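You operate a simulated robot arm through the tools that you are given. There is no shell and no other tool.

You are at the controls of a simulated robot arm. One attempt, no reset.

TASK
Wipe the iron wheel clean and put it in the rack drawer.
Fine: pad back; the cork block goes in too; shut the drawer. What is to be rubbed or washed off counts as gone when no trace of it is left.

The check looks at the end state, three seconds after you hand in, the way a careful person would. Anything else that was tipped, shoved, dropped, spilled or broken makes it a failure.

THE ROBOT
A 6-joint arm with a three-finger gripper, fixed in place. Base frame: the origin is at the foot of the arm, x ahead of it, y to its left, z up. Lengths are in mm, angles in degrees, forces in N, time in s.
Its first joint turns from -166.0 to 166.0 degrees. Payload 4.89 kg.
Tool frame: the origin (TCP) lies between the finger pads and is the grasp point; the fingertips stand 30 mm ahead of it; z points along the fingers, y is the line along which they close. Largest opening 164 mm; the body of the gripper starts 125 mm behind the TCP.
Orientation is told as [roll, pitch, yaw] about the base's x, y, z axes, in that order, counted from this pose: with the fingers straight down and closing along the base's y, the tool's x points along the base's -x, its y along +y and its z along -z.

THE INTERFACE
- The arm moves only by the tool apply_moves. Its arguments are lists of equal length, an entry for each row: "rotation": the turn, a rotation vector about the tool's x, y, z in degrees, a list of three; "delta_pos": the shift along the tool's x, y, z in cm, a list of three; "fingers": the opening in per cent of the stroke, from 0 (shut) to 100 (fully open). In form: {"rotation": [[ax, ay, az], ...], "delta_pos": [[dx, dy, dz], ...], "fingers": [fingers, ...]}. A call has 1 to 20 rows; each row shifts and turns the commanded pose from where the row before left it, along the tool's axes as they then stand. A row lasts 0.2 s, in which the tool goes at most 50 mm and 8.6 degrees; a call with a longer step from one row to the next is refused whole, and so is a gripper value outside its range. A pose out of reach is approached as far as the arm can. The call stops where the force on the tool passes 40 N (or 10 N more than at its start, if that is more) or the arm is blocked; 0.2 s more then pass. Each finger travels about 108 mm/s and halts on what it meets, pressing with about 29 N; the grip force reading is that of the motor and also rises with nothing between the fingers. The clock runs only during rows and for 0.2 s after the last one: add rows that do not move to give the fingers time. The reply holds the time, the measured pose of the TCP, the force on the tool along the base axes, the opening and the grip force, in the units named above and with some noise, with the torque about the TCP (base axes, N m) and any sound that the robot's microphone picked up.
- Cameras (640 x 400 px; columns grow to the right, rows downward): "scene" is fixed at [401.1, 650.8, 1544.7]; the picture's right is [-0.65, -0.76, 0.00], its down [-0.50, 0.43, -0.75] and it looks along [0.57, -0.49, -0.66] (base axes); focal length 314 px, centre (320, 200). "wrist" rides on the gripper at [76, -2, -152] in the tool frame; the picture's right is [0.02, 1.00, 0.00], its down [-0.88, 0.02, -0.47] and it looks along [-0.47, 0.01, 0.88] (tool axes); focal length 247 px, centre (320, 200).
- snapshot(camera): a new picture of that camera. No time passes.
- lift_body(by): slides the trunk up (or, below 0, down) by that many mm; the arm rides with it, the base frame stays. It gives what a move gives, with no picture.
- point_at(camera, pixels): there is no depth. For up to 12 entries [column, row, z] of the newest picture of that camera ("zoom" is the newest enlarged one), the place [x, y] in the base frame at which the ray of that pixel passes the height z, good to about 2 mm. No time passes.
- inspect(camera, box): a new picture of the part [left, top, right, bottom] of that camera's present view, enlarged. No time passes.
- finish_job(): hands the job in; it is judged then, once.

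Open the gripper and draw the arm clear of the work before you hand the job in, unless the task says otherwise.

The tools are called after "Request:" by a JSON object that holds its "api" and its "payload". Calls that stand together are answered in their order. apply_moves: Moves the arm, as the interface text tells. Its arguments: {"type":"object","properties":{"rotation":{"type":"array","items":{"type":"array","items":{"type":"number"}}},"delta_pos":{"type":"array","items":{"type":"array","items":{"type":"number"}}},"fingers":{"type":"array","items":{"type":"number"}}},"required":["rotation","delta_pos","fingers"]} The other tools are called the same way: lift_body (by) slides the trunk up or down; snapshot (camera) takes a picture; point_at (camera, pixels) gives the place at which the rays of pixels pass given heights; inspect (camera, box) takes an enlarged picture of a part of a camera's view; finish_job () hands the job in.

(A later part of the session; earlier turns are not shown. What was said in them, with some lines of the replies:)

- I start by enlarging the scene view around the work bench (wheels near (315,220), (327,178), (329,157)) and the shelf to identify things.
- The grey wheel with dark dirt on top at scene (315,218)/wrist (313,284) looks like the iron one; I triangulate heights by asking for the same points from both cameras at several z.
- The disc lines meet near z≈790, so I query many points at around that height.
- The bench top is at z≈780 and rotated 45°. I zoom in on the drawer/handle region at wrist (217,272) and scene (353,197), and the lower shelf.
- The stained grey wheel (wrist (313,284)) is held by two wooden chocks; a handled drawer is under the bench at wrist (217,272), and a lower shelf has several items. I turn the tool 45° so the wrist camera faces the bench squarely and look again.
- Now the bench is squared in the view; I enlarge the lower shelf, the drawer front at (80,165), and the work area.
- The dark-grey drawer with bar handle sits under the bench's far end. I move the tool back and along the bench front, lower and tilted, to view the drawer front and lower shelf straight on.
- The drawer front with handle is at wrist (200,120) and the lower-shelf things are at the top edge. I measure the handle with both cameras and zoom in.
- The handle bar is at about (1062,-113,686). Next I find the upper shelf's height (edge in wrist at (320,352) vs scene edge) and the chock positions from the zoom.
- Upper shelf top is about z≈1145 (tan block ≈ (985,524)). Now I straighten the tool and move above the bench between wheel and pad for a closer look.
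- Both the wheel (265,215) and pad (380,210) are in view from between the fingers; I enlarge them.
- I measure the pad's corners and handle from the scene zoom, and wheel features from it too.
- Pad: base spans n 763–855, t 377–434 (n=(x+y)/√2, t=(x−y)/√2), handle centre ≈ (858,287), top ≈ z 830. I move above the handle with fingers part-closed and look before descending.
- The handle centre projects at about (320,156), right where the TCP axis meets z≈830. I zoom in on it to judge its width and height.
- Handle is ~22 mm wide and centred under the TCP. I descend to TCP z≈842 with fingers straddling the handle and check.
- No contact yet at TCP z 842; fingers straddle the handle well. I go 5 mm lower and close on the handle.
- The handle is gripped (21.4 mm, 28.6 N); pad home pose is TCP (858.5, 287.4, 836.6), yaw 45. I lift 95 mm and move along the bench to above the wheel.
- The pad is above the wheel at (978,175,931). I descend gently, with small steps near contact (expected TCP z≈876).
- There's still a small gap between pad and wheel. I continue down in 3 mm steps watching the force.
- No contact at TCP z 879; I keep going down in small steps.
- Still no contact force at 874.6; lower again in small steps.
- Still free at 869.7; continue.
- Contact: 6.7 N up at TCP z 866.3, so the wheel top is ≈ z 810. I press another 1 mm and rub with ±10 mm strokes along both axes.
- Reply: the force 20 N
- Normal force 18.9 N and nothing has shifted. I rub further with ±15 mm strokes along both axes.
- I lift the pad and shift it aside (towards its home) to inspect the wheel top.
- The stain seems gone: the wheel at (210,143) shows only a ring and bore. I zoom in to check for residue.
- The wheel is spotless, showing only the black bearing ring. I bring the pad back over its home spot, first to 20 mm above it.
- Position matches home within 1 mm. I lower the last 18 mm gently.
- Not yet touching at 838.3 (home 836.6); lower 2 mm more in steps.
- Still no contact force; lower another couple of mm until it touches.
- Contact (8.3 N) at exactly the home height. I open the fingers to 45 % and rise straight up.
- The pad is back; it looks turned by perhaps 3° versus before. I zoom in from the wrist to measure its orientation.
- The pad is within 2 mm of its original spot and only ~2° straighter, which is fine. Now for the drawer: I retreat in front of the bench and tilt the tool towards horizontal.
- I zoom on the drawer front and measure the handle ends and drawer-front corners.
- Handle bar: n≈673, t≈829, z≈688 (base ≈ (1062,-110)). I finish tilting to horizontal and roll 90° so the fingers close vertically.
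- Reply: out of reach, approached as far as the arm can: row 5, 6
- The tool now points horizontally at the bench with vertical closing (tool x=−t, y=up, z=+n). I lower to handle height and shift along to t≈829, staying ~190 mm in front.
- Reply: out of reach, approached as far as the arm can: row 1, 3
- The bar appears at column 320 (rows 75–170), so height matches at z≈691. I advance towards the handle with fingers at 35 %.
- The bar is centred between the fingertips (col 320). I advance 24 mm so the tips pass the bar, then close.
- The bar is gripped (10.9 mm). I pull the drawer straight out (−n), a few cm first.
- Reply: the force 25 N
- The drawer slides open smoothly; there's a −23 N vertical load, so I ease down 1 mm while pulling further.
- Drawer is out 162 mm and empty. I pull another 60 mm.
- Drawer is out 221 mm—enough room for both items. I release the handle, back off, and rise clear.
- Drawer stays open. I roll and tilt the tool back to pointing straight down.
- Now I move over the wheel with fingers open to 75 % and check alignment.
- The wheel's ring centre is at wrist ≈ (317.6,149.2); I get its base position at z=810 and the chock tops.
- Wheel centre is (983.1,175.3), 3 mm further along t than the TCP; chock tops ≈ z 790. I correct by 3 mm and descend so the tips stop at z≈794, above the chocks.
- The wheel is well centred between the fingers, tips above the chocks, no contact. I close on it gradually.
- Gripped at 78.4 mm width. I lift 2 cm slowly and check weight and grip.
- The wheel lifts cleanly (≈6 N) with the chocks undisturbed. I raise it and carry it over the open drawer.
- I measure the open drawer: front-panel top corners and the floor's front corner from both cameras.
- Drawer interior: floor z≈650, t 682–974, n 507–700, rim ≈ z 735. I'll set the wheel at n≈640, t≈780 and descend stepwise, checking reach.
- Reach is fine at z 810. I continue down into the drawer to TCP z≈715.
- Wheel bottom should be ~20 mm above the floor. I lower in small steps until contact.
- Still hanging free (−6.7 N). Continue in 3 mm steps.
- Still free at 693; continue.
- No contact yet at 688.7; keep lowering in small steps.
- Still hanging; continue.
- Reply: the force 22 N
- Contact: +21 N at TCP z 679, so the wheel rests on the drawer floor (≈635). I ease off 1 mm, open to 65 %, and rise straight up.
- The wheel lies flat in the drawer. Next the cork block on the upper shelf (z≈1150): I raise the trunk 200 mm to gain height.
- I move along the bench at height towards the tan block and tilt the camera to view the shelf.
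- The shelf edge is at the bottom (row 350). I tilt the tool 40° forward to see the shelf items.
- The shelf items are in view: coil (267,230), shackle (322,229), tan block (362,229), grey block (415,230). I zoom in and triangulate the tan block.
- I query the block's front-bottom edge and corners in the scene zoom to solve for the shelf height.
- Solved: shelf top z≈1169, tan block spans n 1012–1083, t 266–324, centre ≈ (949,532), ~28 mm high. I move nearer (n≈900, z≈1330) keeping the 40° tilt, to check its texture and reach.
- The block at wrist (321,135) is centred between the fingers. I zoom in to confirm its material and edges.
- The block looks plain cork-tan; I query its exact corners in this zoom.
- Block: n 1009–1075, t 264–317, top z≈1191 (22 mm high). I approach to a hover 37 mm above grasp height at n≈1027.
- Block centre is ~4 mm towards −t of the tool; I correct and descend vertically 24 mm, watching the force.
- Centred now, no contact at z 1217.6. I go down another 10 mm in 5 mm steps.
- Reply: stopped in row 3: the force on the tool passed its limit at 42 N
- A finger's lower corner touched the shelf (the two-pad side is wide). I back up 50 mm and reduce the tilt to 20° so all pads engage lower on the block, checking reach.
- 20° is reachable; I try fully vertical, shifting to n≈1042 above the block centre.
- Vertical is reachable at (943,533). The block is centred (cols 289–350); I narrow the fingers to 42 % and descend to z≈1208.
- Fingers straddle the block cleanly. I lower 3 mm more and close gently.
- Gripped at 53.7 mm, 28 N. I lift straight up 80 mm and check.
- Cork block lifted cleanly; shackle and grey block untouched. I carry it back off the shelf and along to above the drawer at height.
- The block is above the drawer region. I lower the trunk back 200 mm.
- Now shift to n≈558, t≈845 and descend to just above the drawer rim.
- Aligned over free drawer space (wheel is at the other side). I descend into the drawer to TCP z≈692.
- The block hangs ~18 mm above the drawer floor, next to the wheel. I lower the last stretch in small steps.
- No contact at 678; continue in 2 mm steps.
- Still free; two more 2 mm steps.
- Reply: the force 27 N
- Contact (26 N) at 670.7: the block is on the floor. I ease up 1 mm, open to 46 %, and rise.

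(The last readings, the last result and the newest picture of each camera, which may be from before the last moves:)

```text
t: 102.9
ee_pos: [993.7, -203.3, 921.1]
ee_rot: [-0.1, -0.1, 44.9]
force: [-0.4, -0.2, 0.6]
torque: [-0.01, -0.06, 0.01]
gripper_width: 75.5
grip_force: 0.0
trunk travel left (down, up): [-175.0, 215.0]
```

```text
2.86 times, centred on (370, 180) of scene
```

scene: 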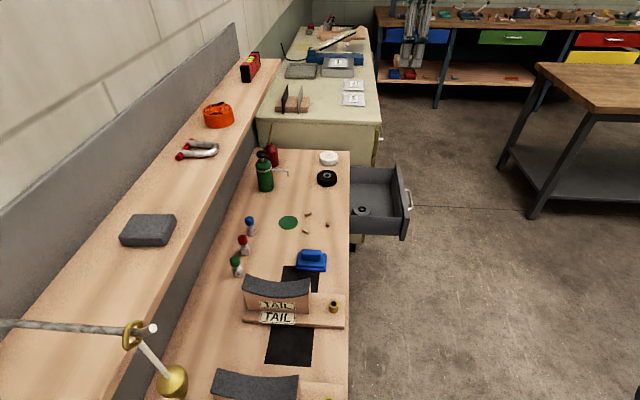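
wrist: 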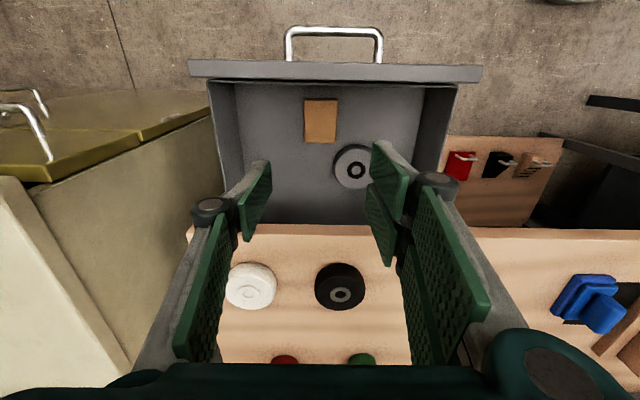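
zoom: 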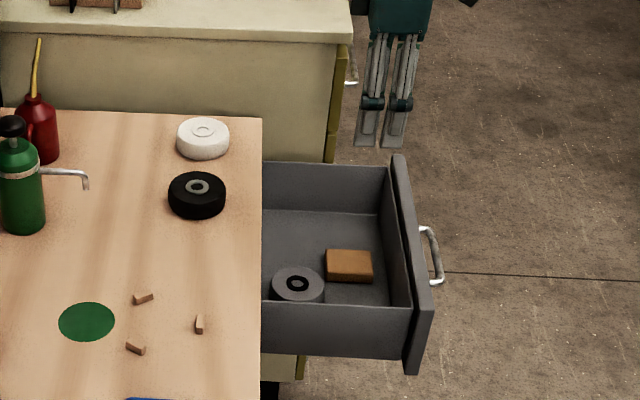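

Both pieces lie in the drawer. I zoom in to double-check the wheel is spotless and both are below the rim before closing.

Request:
{"api": "inspect", "payload": {"camera": "wrist", "box": [200, 50, 470, 230]}}

Request:
{"api": "inspect", "payload": {"camera": "scene", "box": [340, 160, 410, 240]}}

```text
2.22 times, centred on (335, 140) of wrist
```

zoom: 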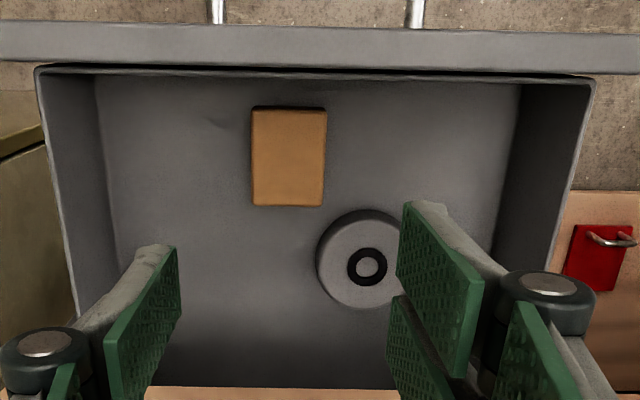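

```text
5.00 times, centred on (375, 200) of scene
```

zoom: 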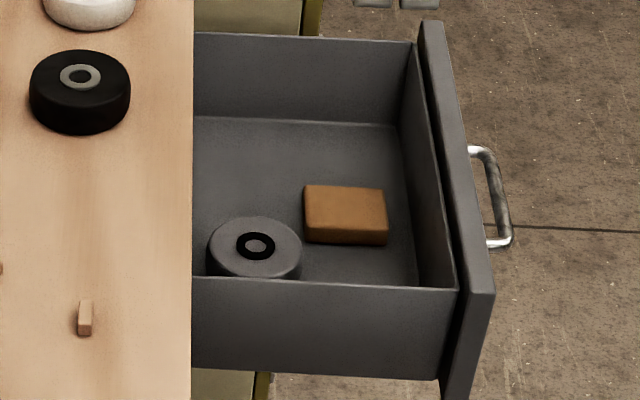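

Wheel is clean, both items low in the drawer. I close the fingers and go in front of the handle (n≈385, t≈800), then down to handle height with the tool vertical.

Request:
{"api": "apply_moves", "payload": {"rotation": [[0, 0, 0], [0, 0, 0], [0, 0, 0], [0, 0, 0], [0, 0, 0], [0, 0, 0], [0, 0, 0], [0, 0, 0], [0, 0, 0], [0, 0, 0]], "delta_pos": [[4.35, 1.15, 0], [4.35, 1.15, 0], [4.35, 1.15, 0], [4.35, 1.15, 0], [0, 0, 4.4], [0, 0, 4.4], [0, 0, 4.4], [0, 0, 4.4], [0, 0, 4.3], [0, 0, 0]], "fingers": [30, 15, 0, 0, 0, 0, 0, 0, 0, 0]}}

Request:
{"api": "snapshot", "payload": {"camera": "wrist"}}

Request:
{"api": "inspect", "payload": {"camera": "scene", "box": [320, 110, 460, 250]}}

```text
t: 105.1
ee_pos: [836.9, -292.3, 702.1]
ee_rot: [0.2, -0.3, 44.9]
force: [-0.3, 0.5, 0.3]
torque: [0.0, -0.01, -0.01]
gripper_width: 0.2
grip_force: 28.8
trunk travel left (down, up): [-175.0, 215.0]
```

```text
taken
```

wrist: 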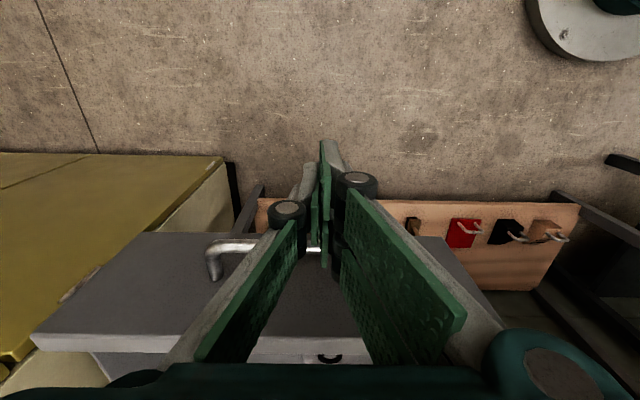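

```text
2.86 times, centred on (390, 180) of scene
```

zoom: 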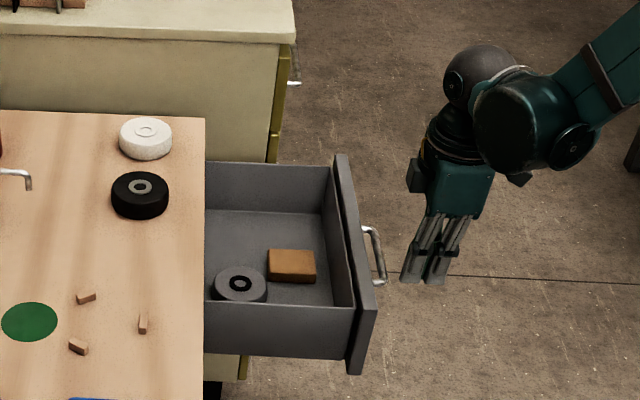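

In front of the handle at z 702 (bar at ≈690, n≈452). I push slowly in +n; first 10 cm.

Request:
{"api": "apply_moves", "payload": {"rotation": [[0, 0, 0], [0, 0, 0], [0, 0, 0], [0, 0, 0], [0, 0, 0], [0, 0, 0], [0, 0, 0], [0, 0, 0]], "delta_pos": [[-1.2, 0, 0], [-1.2, 0, 0], [-1.2, 0, 0], [-1.2, 0, 0], [-1.2, 0, 0], [-1.5, 0, 0], [-1.5, 0, 0], [0, 0, 0]], "fingers": [0, 0, 0, 0, 0, 0, 0, 0]}}

Request:
{"api": "inspect", "payload": {"camera": "scene", "box": [320, 110, 460, 250]}}

Request:
{"api": "snapshot", "payload": {"camera": "wrist"}}

```text
t: 106.9
ee_pos: [901.2, -228.5, 701.8]
ee_rot: [0.1, -0.2, 45.0]
force: [0.3, -1.3, -0.1]
torque: [-0.02, 0.01, 0.02]
gripper_width: 0.0
grip_force: 29.3
trunk travel left (down, up): [-175.0, 215.0]
```

```text
2.86 times, centred on (390, 180) of scene
```

zoom: 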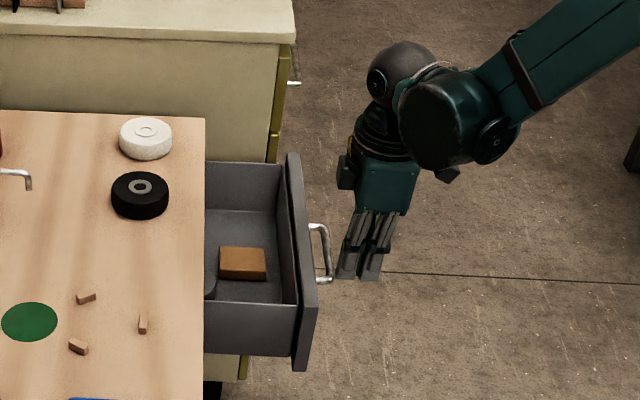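

```text
taken
```

wrist: 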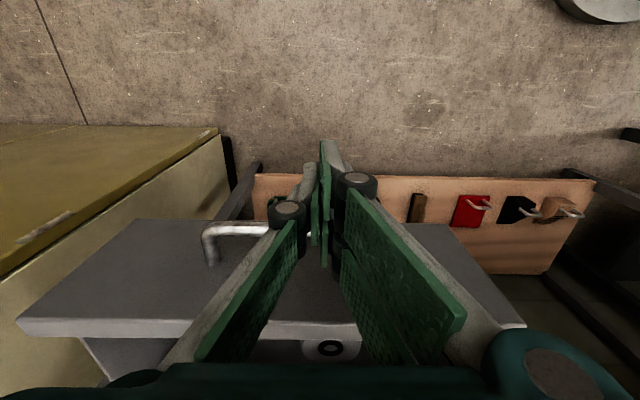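

The drawer is moving in (by ~65 mm) with the items in place. I keep pushing, slower.

Request:
{"api": "apply_moves", "payload": {"rotation": [[0, 0, 0], [0, 0, 0], [0, 0, 0], [0, 0, 0], [0, 0, 0], [0, 0, 0], [0, 0, 0], [0, 0, 0], [0, 0, 0], [0, 0, 0]], "delta_pos": [[-1, 0, 0], [-1, 0, 0], [-1, 0, 0], [-1, 0, 0], [-1, 0, 0], [-1, 0, 0], [-1, 0, 0], [-1, 0, 0], [-1, 0, 0], [0, 0, 0]], "fingers": [0, 0, 0, 0, 0, 0, 0, 0, 0, 0]}}

Request:
{"api": "inspect", "payload": {"camera": "scene", "box": [320, 110, 460, 250]}}

```text
t: 109.1
ee_pos: [965.7, -165.0, 701.6]
ee_rot: [0.1, -0.2, 44.9]
force: [-0.2, -0.8, -0.8]
torque: [0.01, 0.0, 0.01]
gripper_width: 0.1
grip_force: 28.9
trunk travel left (down, up): [-175.0, 215.0]
```

```text
2.86 times, centred on (390, 180) of scene
```

zoom: 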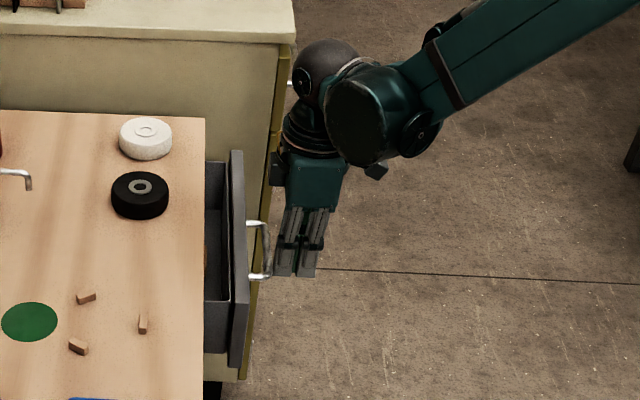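

About 60–70 mm remain. I continue pushing with smaller steps until the drawer seats.

Request:
{"api": "apply_moves", "payload": {"rotation": [[0, 0, 0], [0, 0, 0], [0, 0, 0], [0, 0, 0], [0, 0, 0], [0, 0, 0], [0, 0, 0], [0, 0, 0]], "delta_pos": [[-0.8, 0, 0], [-0.8, 0, 0], [-0.8, 0, 0], [-0.8, 0, 0], [-0.7, 0, 0], [-0.7, 0, 0], [-0.6, 0, 0], [0, 0, 0]], "fingers": [0, 0, 0, 0, 0, 0, 0, 0]}}

Request:
{"api": "inspect", "payload": {"camera": "scene", "box": [320, 110, 460, 250]}}

```text
t: 110.9
ee_pos: [1002.4, -128.6, 702.4]
ee_rot: [0.2, -0.2, 44.9]
force: [0.3, 0.0, 0.3]
torque: [-0.03, 0.0, -0.03]
gripper_width: 0.0
grip_force: 29.0
trunk travel left (down, up): [-175.0, 215.0]
```

```text
2.86 times, centred on (390, 180) of scene
```

zoom: 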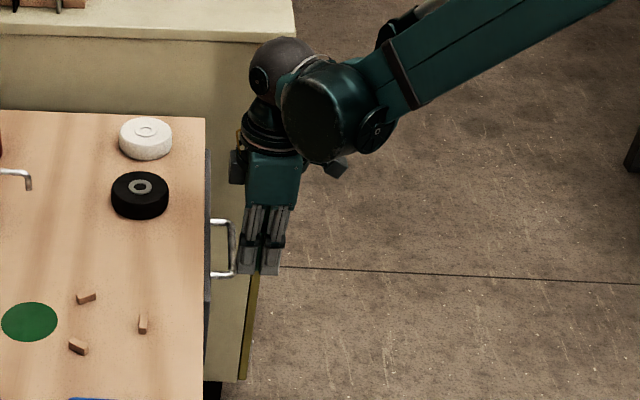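

Nearly closed; a thin dark edge is still visible at the bench front. I push on in 4 mm steps.

Request:
{"api": "apply_moves", "payload": {"rotation": [[0, 0, 0], [0, 0, 0], [0, 0, 0], [0, 0, 0], [0, 0, 0], [0, 0, 0]], "delta_pos": [[-0.4, 0, 0], [-0.4, 0, 0], [-0.4, 0, 0], [-0.4, 0, 0], [-0.3, 0, 0], [0, 0, 0]], "fingers": [0, 0, 0, 0, 0, 0]}}

Request:
{"api": "inspect", "payload": {"camera": "scene", "box": [330, 140, 400, 240]}}

```text
t: 111.8
ee_pos: [1008.7, -121.3, 702.2]
ee_rot: [0.1, 0.0, 44.8]
force: [-6.7, -4.7, 0.1]
torque: [-0.07, 0.03, 0.06]
gripper_width: 0.2
grip_force: 29.6
trunk travel left (down, up): [-175.0, 215.0]
stopped in row 4: the force on the tool passed its limit at 47 N (the readings are from after the stop); the commanded pose is now the measured one
```

```text
4.00 times, centred on (365, 190) of scene
```

zoom: 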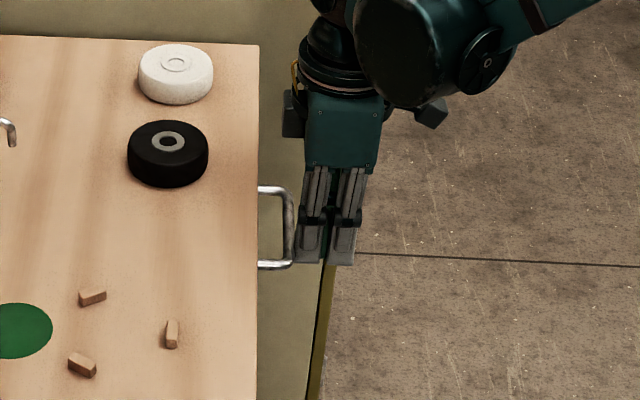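

The push ended at a hard stop (47 N) with the drawer front hidden under the bench edge. I back off and check it stays shut.

Request:
{"api": "apply_moves", "payload": {"rotation": [[0, 0, 0], [0, 0, 0], [0, 0, 0], [0, 0, 0], [0, 0, 0], [0, 0, 0], [0, 0, 0], [0, 0, 0], [0, 0, 0], [0, 0, 0]], "delta_pos": [[2, 0, 0], [4, 0, 0], [4, 0, 0], [4, 0, 0], [4, 0, 0], [0, 0, -4], [0, 0, -4], [0, 0, -4], [0, 0, -4], [0, 0, 0]], "fingers": [0, 0, 0, 0, 0, 10, 20, 30, 40, 40]}}

Request:
{"api": "inspect", "payload": {"camera": "scene", "box": [280, 180, 360, 250]}}

Request:
{"api": "snapshot", "payload": {"camera": "wrist"}}

```text
t: 114.0
ee_pos: [883.0, -246.6, 862.4]
ee_rot: [0.1, 0.2, 44.9]
force: [0.0, 1.2, 0.0]
torque: [0.01, -0.03, 0.01]
gripper_width: 65.5
grip_force: 0.1
trunk travel left (down, up): [-175.0, 215.0]
```

```text
5.71 times, centred on (320, 215) of scene
```

zoom: 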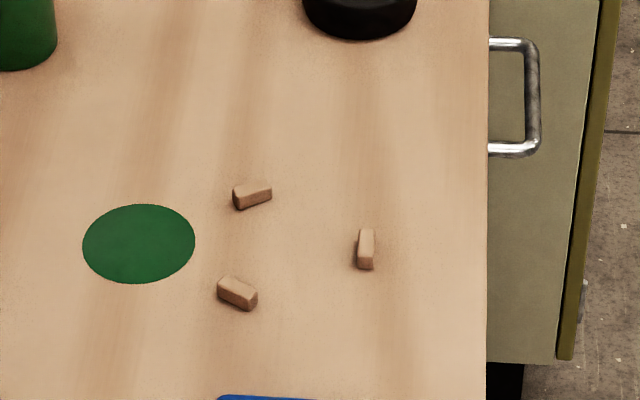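

```text
taken
```

wrist: 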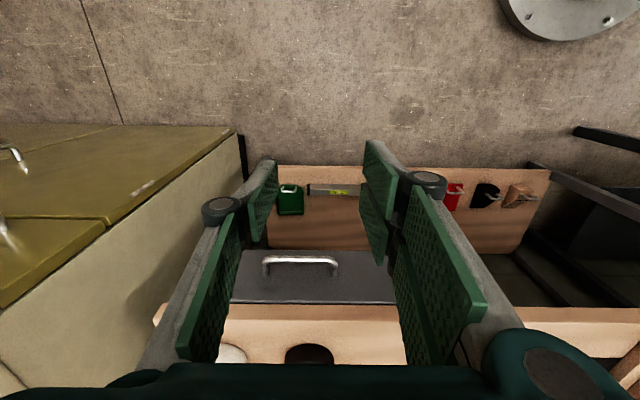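

The handle sits exactly where it was at the start, so the drawer is shut; chocks and other items are undisturbed. I retract the arm to its starting area with the gripper open and take final pictures.

Request:
{"api": "apply_moves", "payload": {"rotation": [[0, 0, 0], [0, 0, 0], [0, 0, 0], [0, 0, 0], [0, 0, 0], [0, 0, 0], [0, 0, 0], [0, 0, 0], [0, 0, 0], [0, 0, 0], [0, 0, 0], [0, 0, 0], [0, 0, 0]], "delta_pos": [[-0.4, 4.1, -1.67], [-0.4, 4.1, -1.67], [-0.4, 4.1, -1.67], [-0.4, 4.1, -1.67], [-0.4, 4.1, -1.67], [-0.4, 4.1, -1.67], [-0.4, 4.1, -1.67], [-0.4, 4.1, -1.67], [-0.4, 4.1, -1.67], [-0.4, 4.1, -1.67], [-0.4, 4.1, -1.67], [-0.4, 4.1, -1.67], [0, 0, 0]], "fingers": [50, 60, 70, 80, 90, 100, 100, 100, 100, 100, 100, 100, 100]}}

Request:
{"api": "snapshot", "payload": {"camera": "scene"}}

Request:
{"api": "snapshot", "payload": {"camera": "wrist"}}

Request:
{"api": "inspect", "payload": {"camera": "scene", "box": [220, 140, 380, 300]}}

```text
t: 116.8
ee_pos: [567.8, 134.3, 1063.6]
ee_rot: [0.2, 0.1, 44.9]
force: [-0.5, -0.8, -0.4]
torque: [0.03, -0.06, -0.04]
gripper_width: 164.0
grip_force: 0.1
trunk travel left (down, up): [-175.0, 215.0]
```

```text
taken
```

scene: 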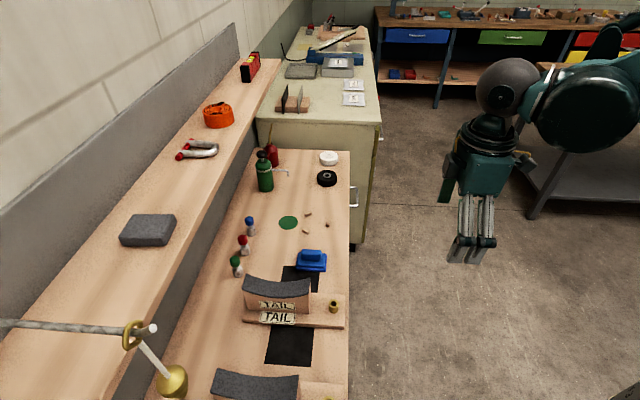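

```text
taken
```

wrist: 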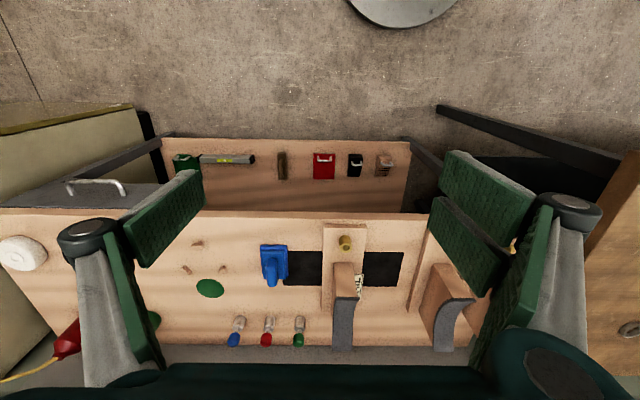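

```text
2.50 times, centred on (300, 220) of scene
```

zoom: 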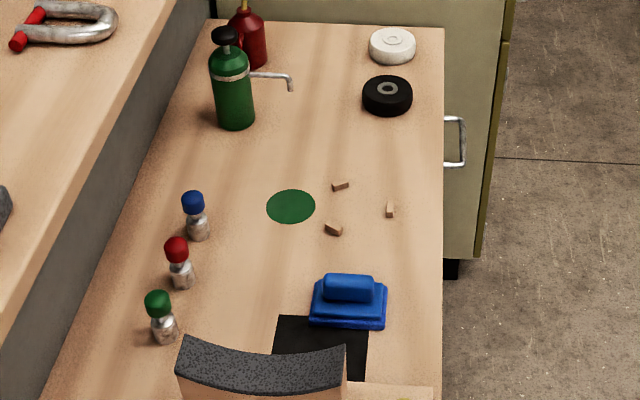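

Everything is in place. As a last check I zoom on the pad to be sure it sits flat, and on the drawer front.

Request:
{"api": "inspect", "payload": {"camera": "scene", "box": [290, 240, 335, 280]}}

Request:
{"api": "inspect", "payload": {"camera": "wrist", "box": [240, 225, 420, 310]}}

Request:
{"api": "inspect", "payload": {"camera": "wrist", "box": [0, 150, 210, 260]}}

```text
10.00 times, centred on (312, 260) of scene
```

zoom: 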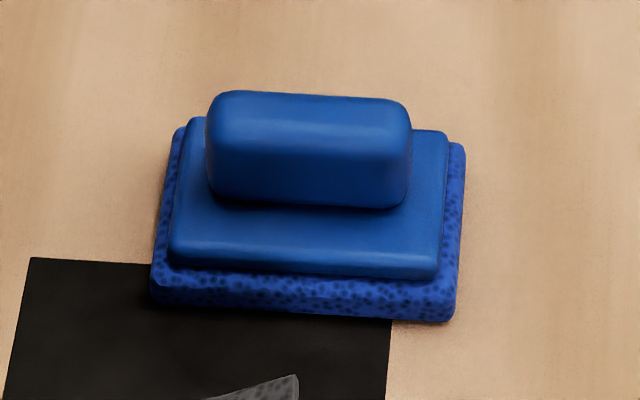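

```text
3.56 times, centred on (330, 268) of wrist
```

zoom: 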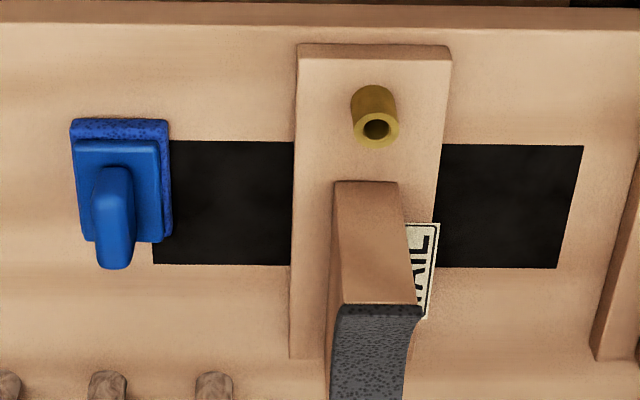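

```text
3.05 times, centred on (105, 205) of wrist
```

zoom: 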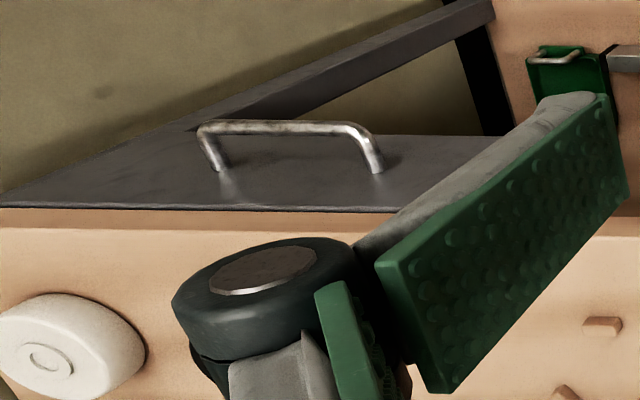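

The pad sits flat at its original place, the drawer is shut with the cleaned wheel and cork block inside, the arm is clear and the gripper is open. I hand the job in.

Request:
{"api": "finish_job", "payload": {}}

```text
The job is handed in.
```

The iron wheel is wiped clean and shut in the rack drawer together with the cork block, and I've handed the job in.

- **Wheel:** I rubbed the dark stain off the top with the blue pad. Close-up views afterwards showed no trace, only the black ring around the hub. It sits flat on the drawer floor.
- **Pad:** It is back on its original spot to within about 2 mm, turned roughly 3–5° from how it lay before.
- **Cork block:** I took the tan block from the upper shelf as the cork one; it carries no label. It lies beside the wheel.
- **Drawer:** I pushed it in to its hard stop, and the handle sits exactly where it was at the start.
- **Everything else:** The three wooden chocks that held the wheel, the other wheels, the bottles and the shelf items showed no movement in the pictures. A finger touched the shelf top once while I was reaching for the block, without moving anything I could see.

The arm is back near its starting position with the gripper open.
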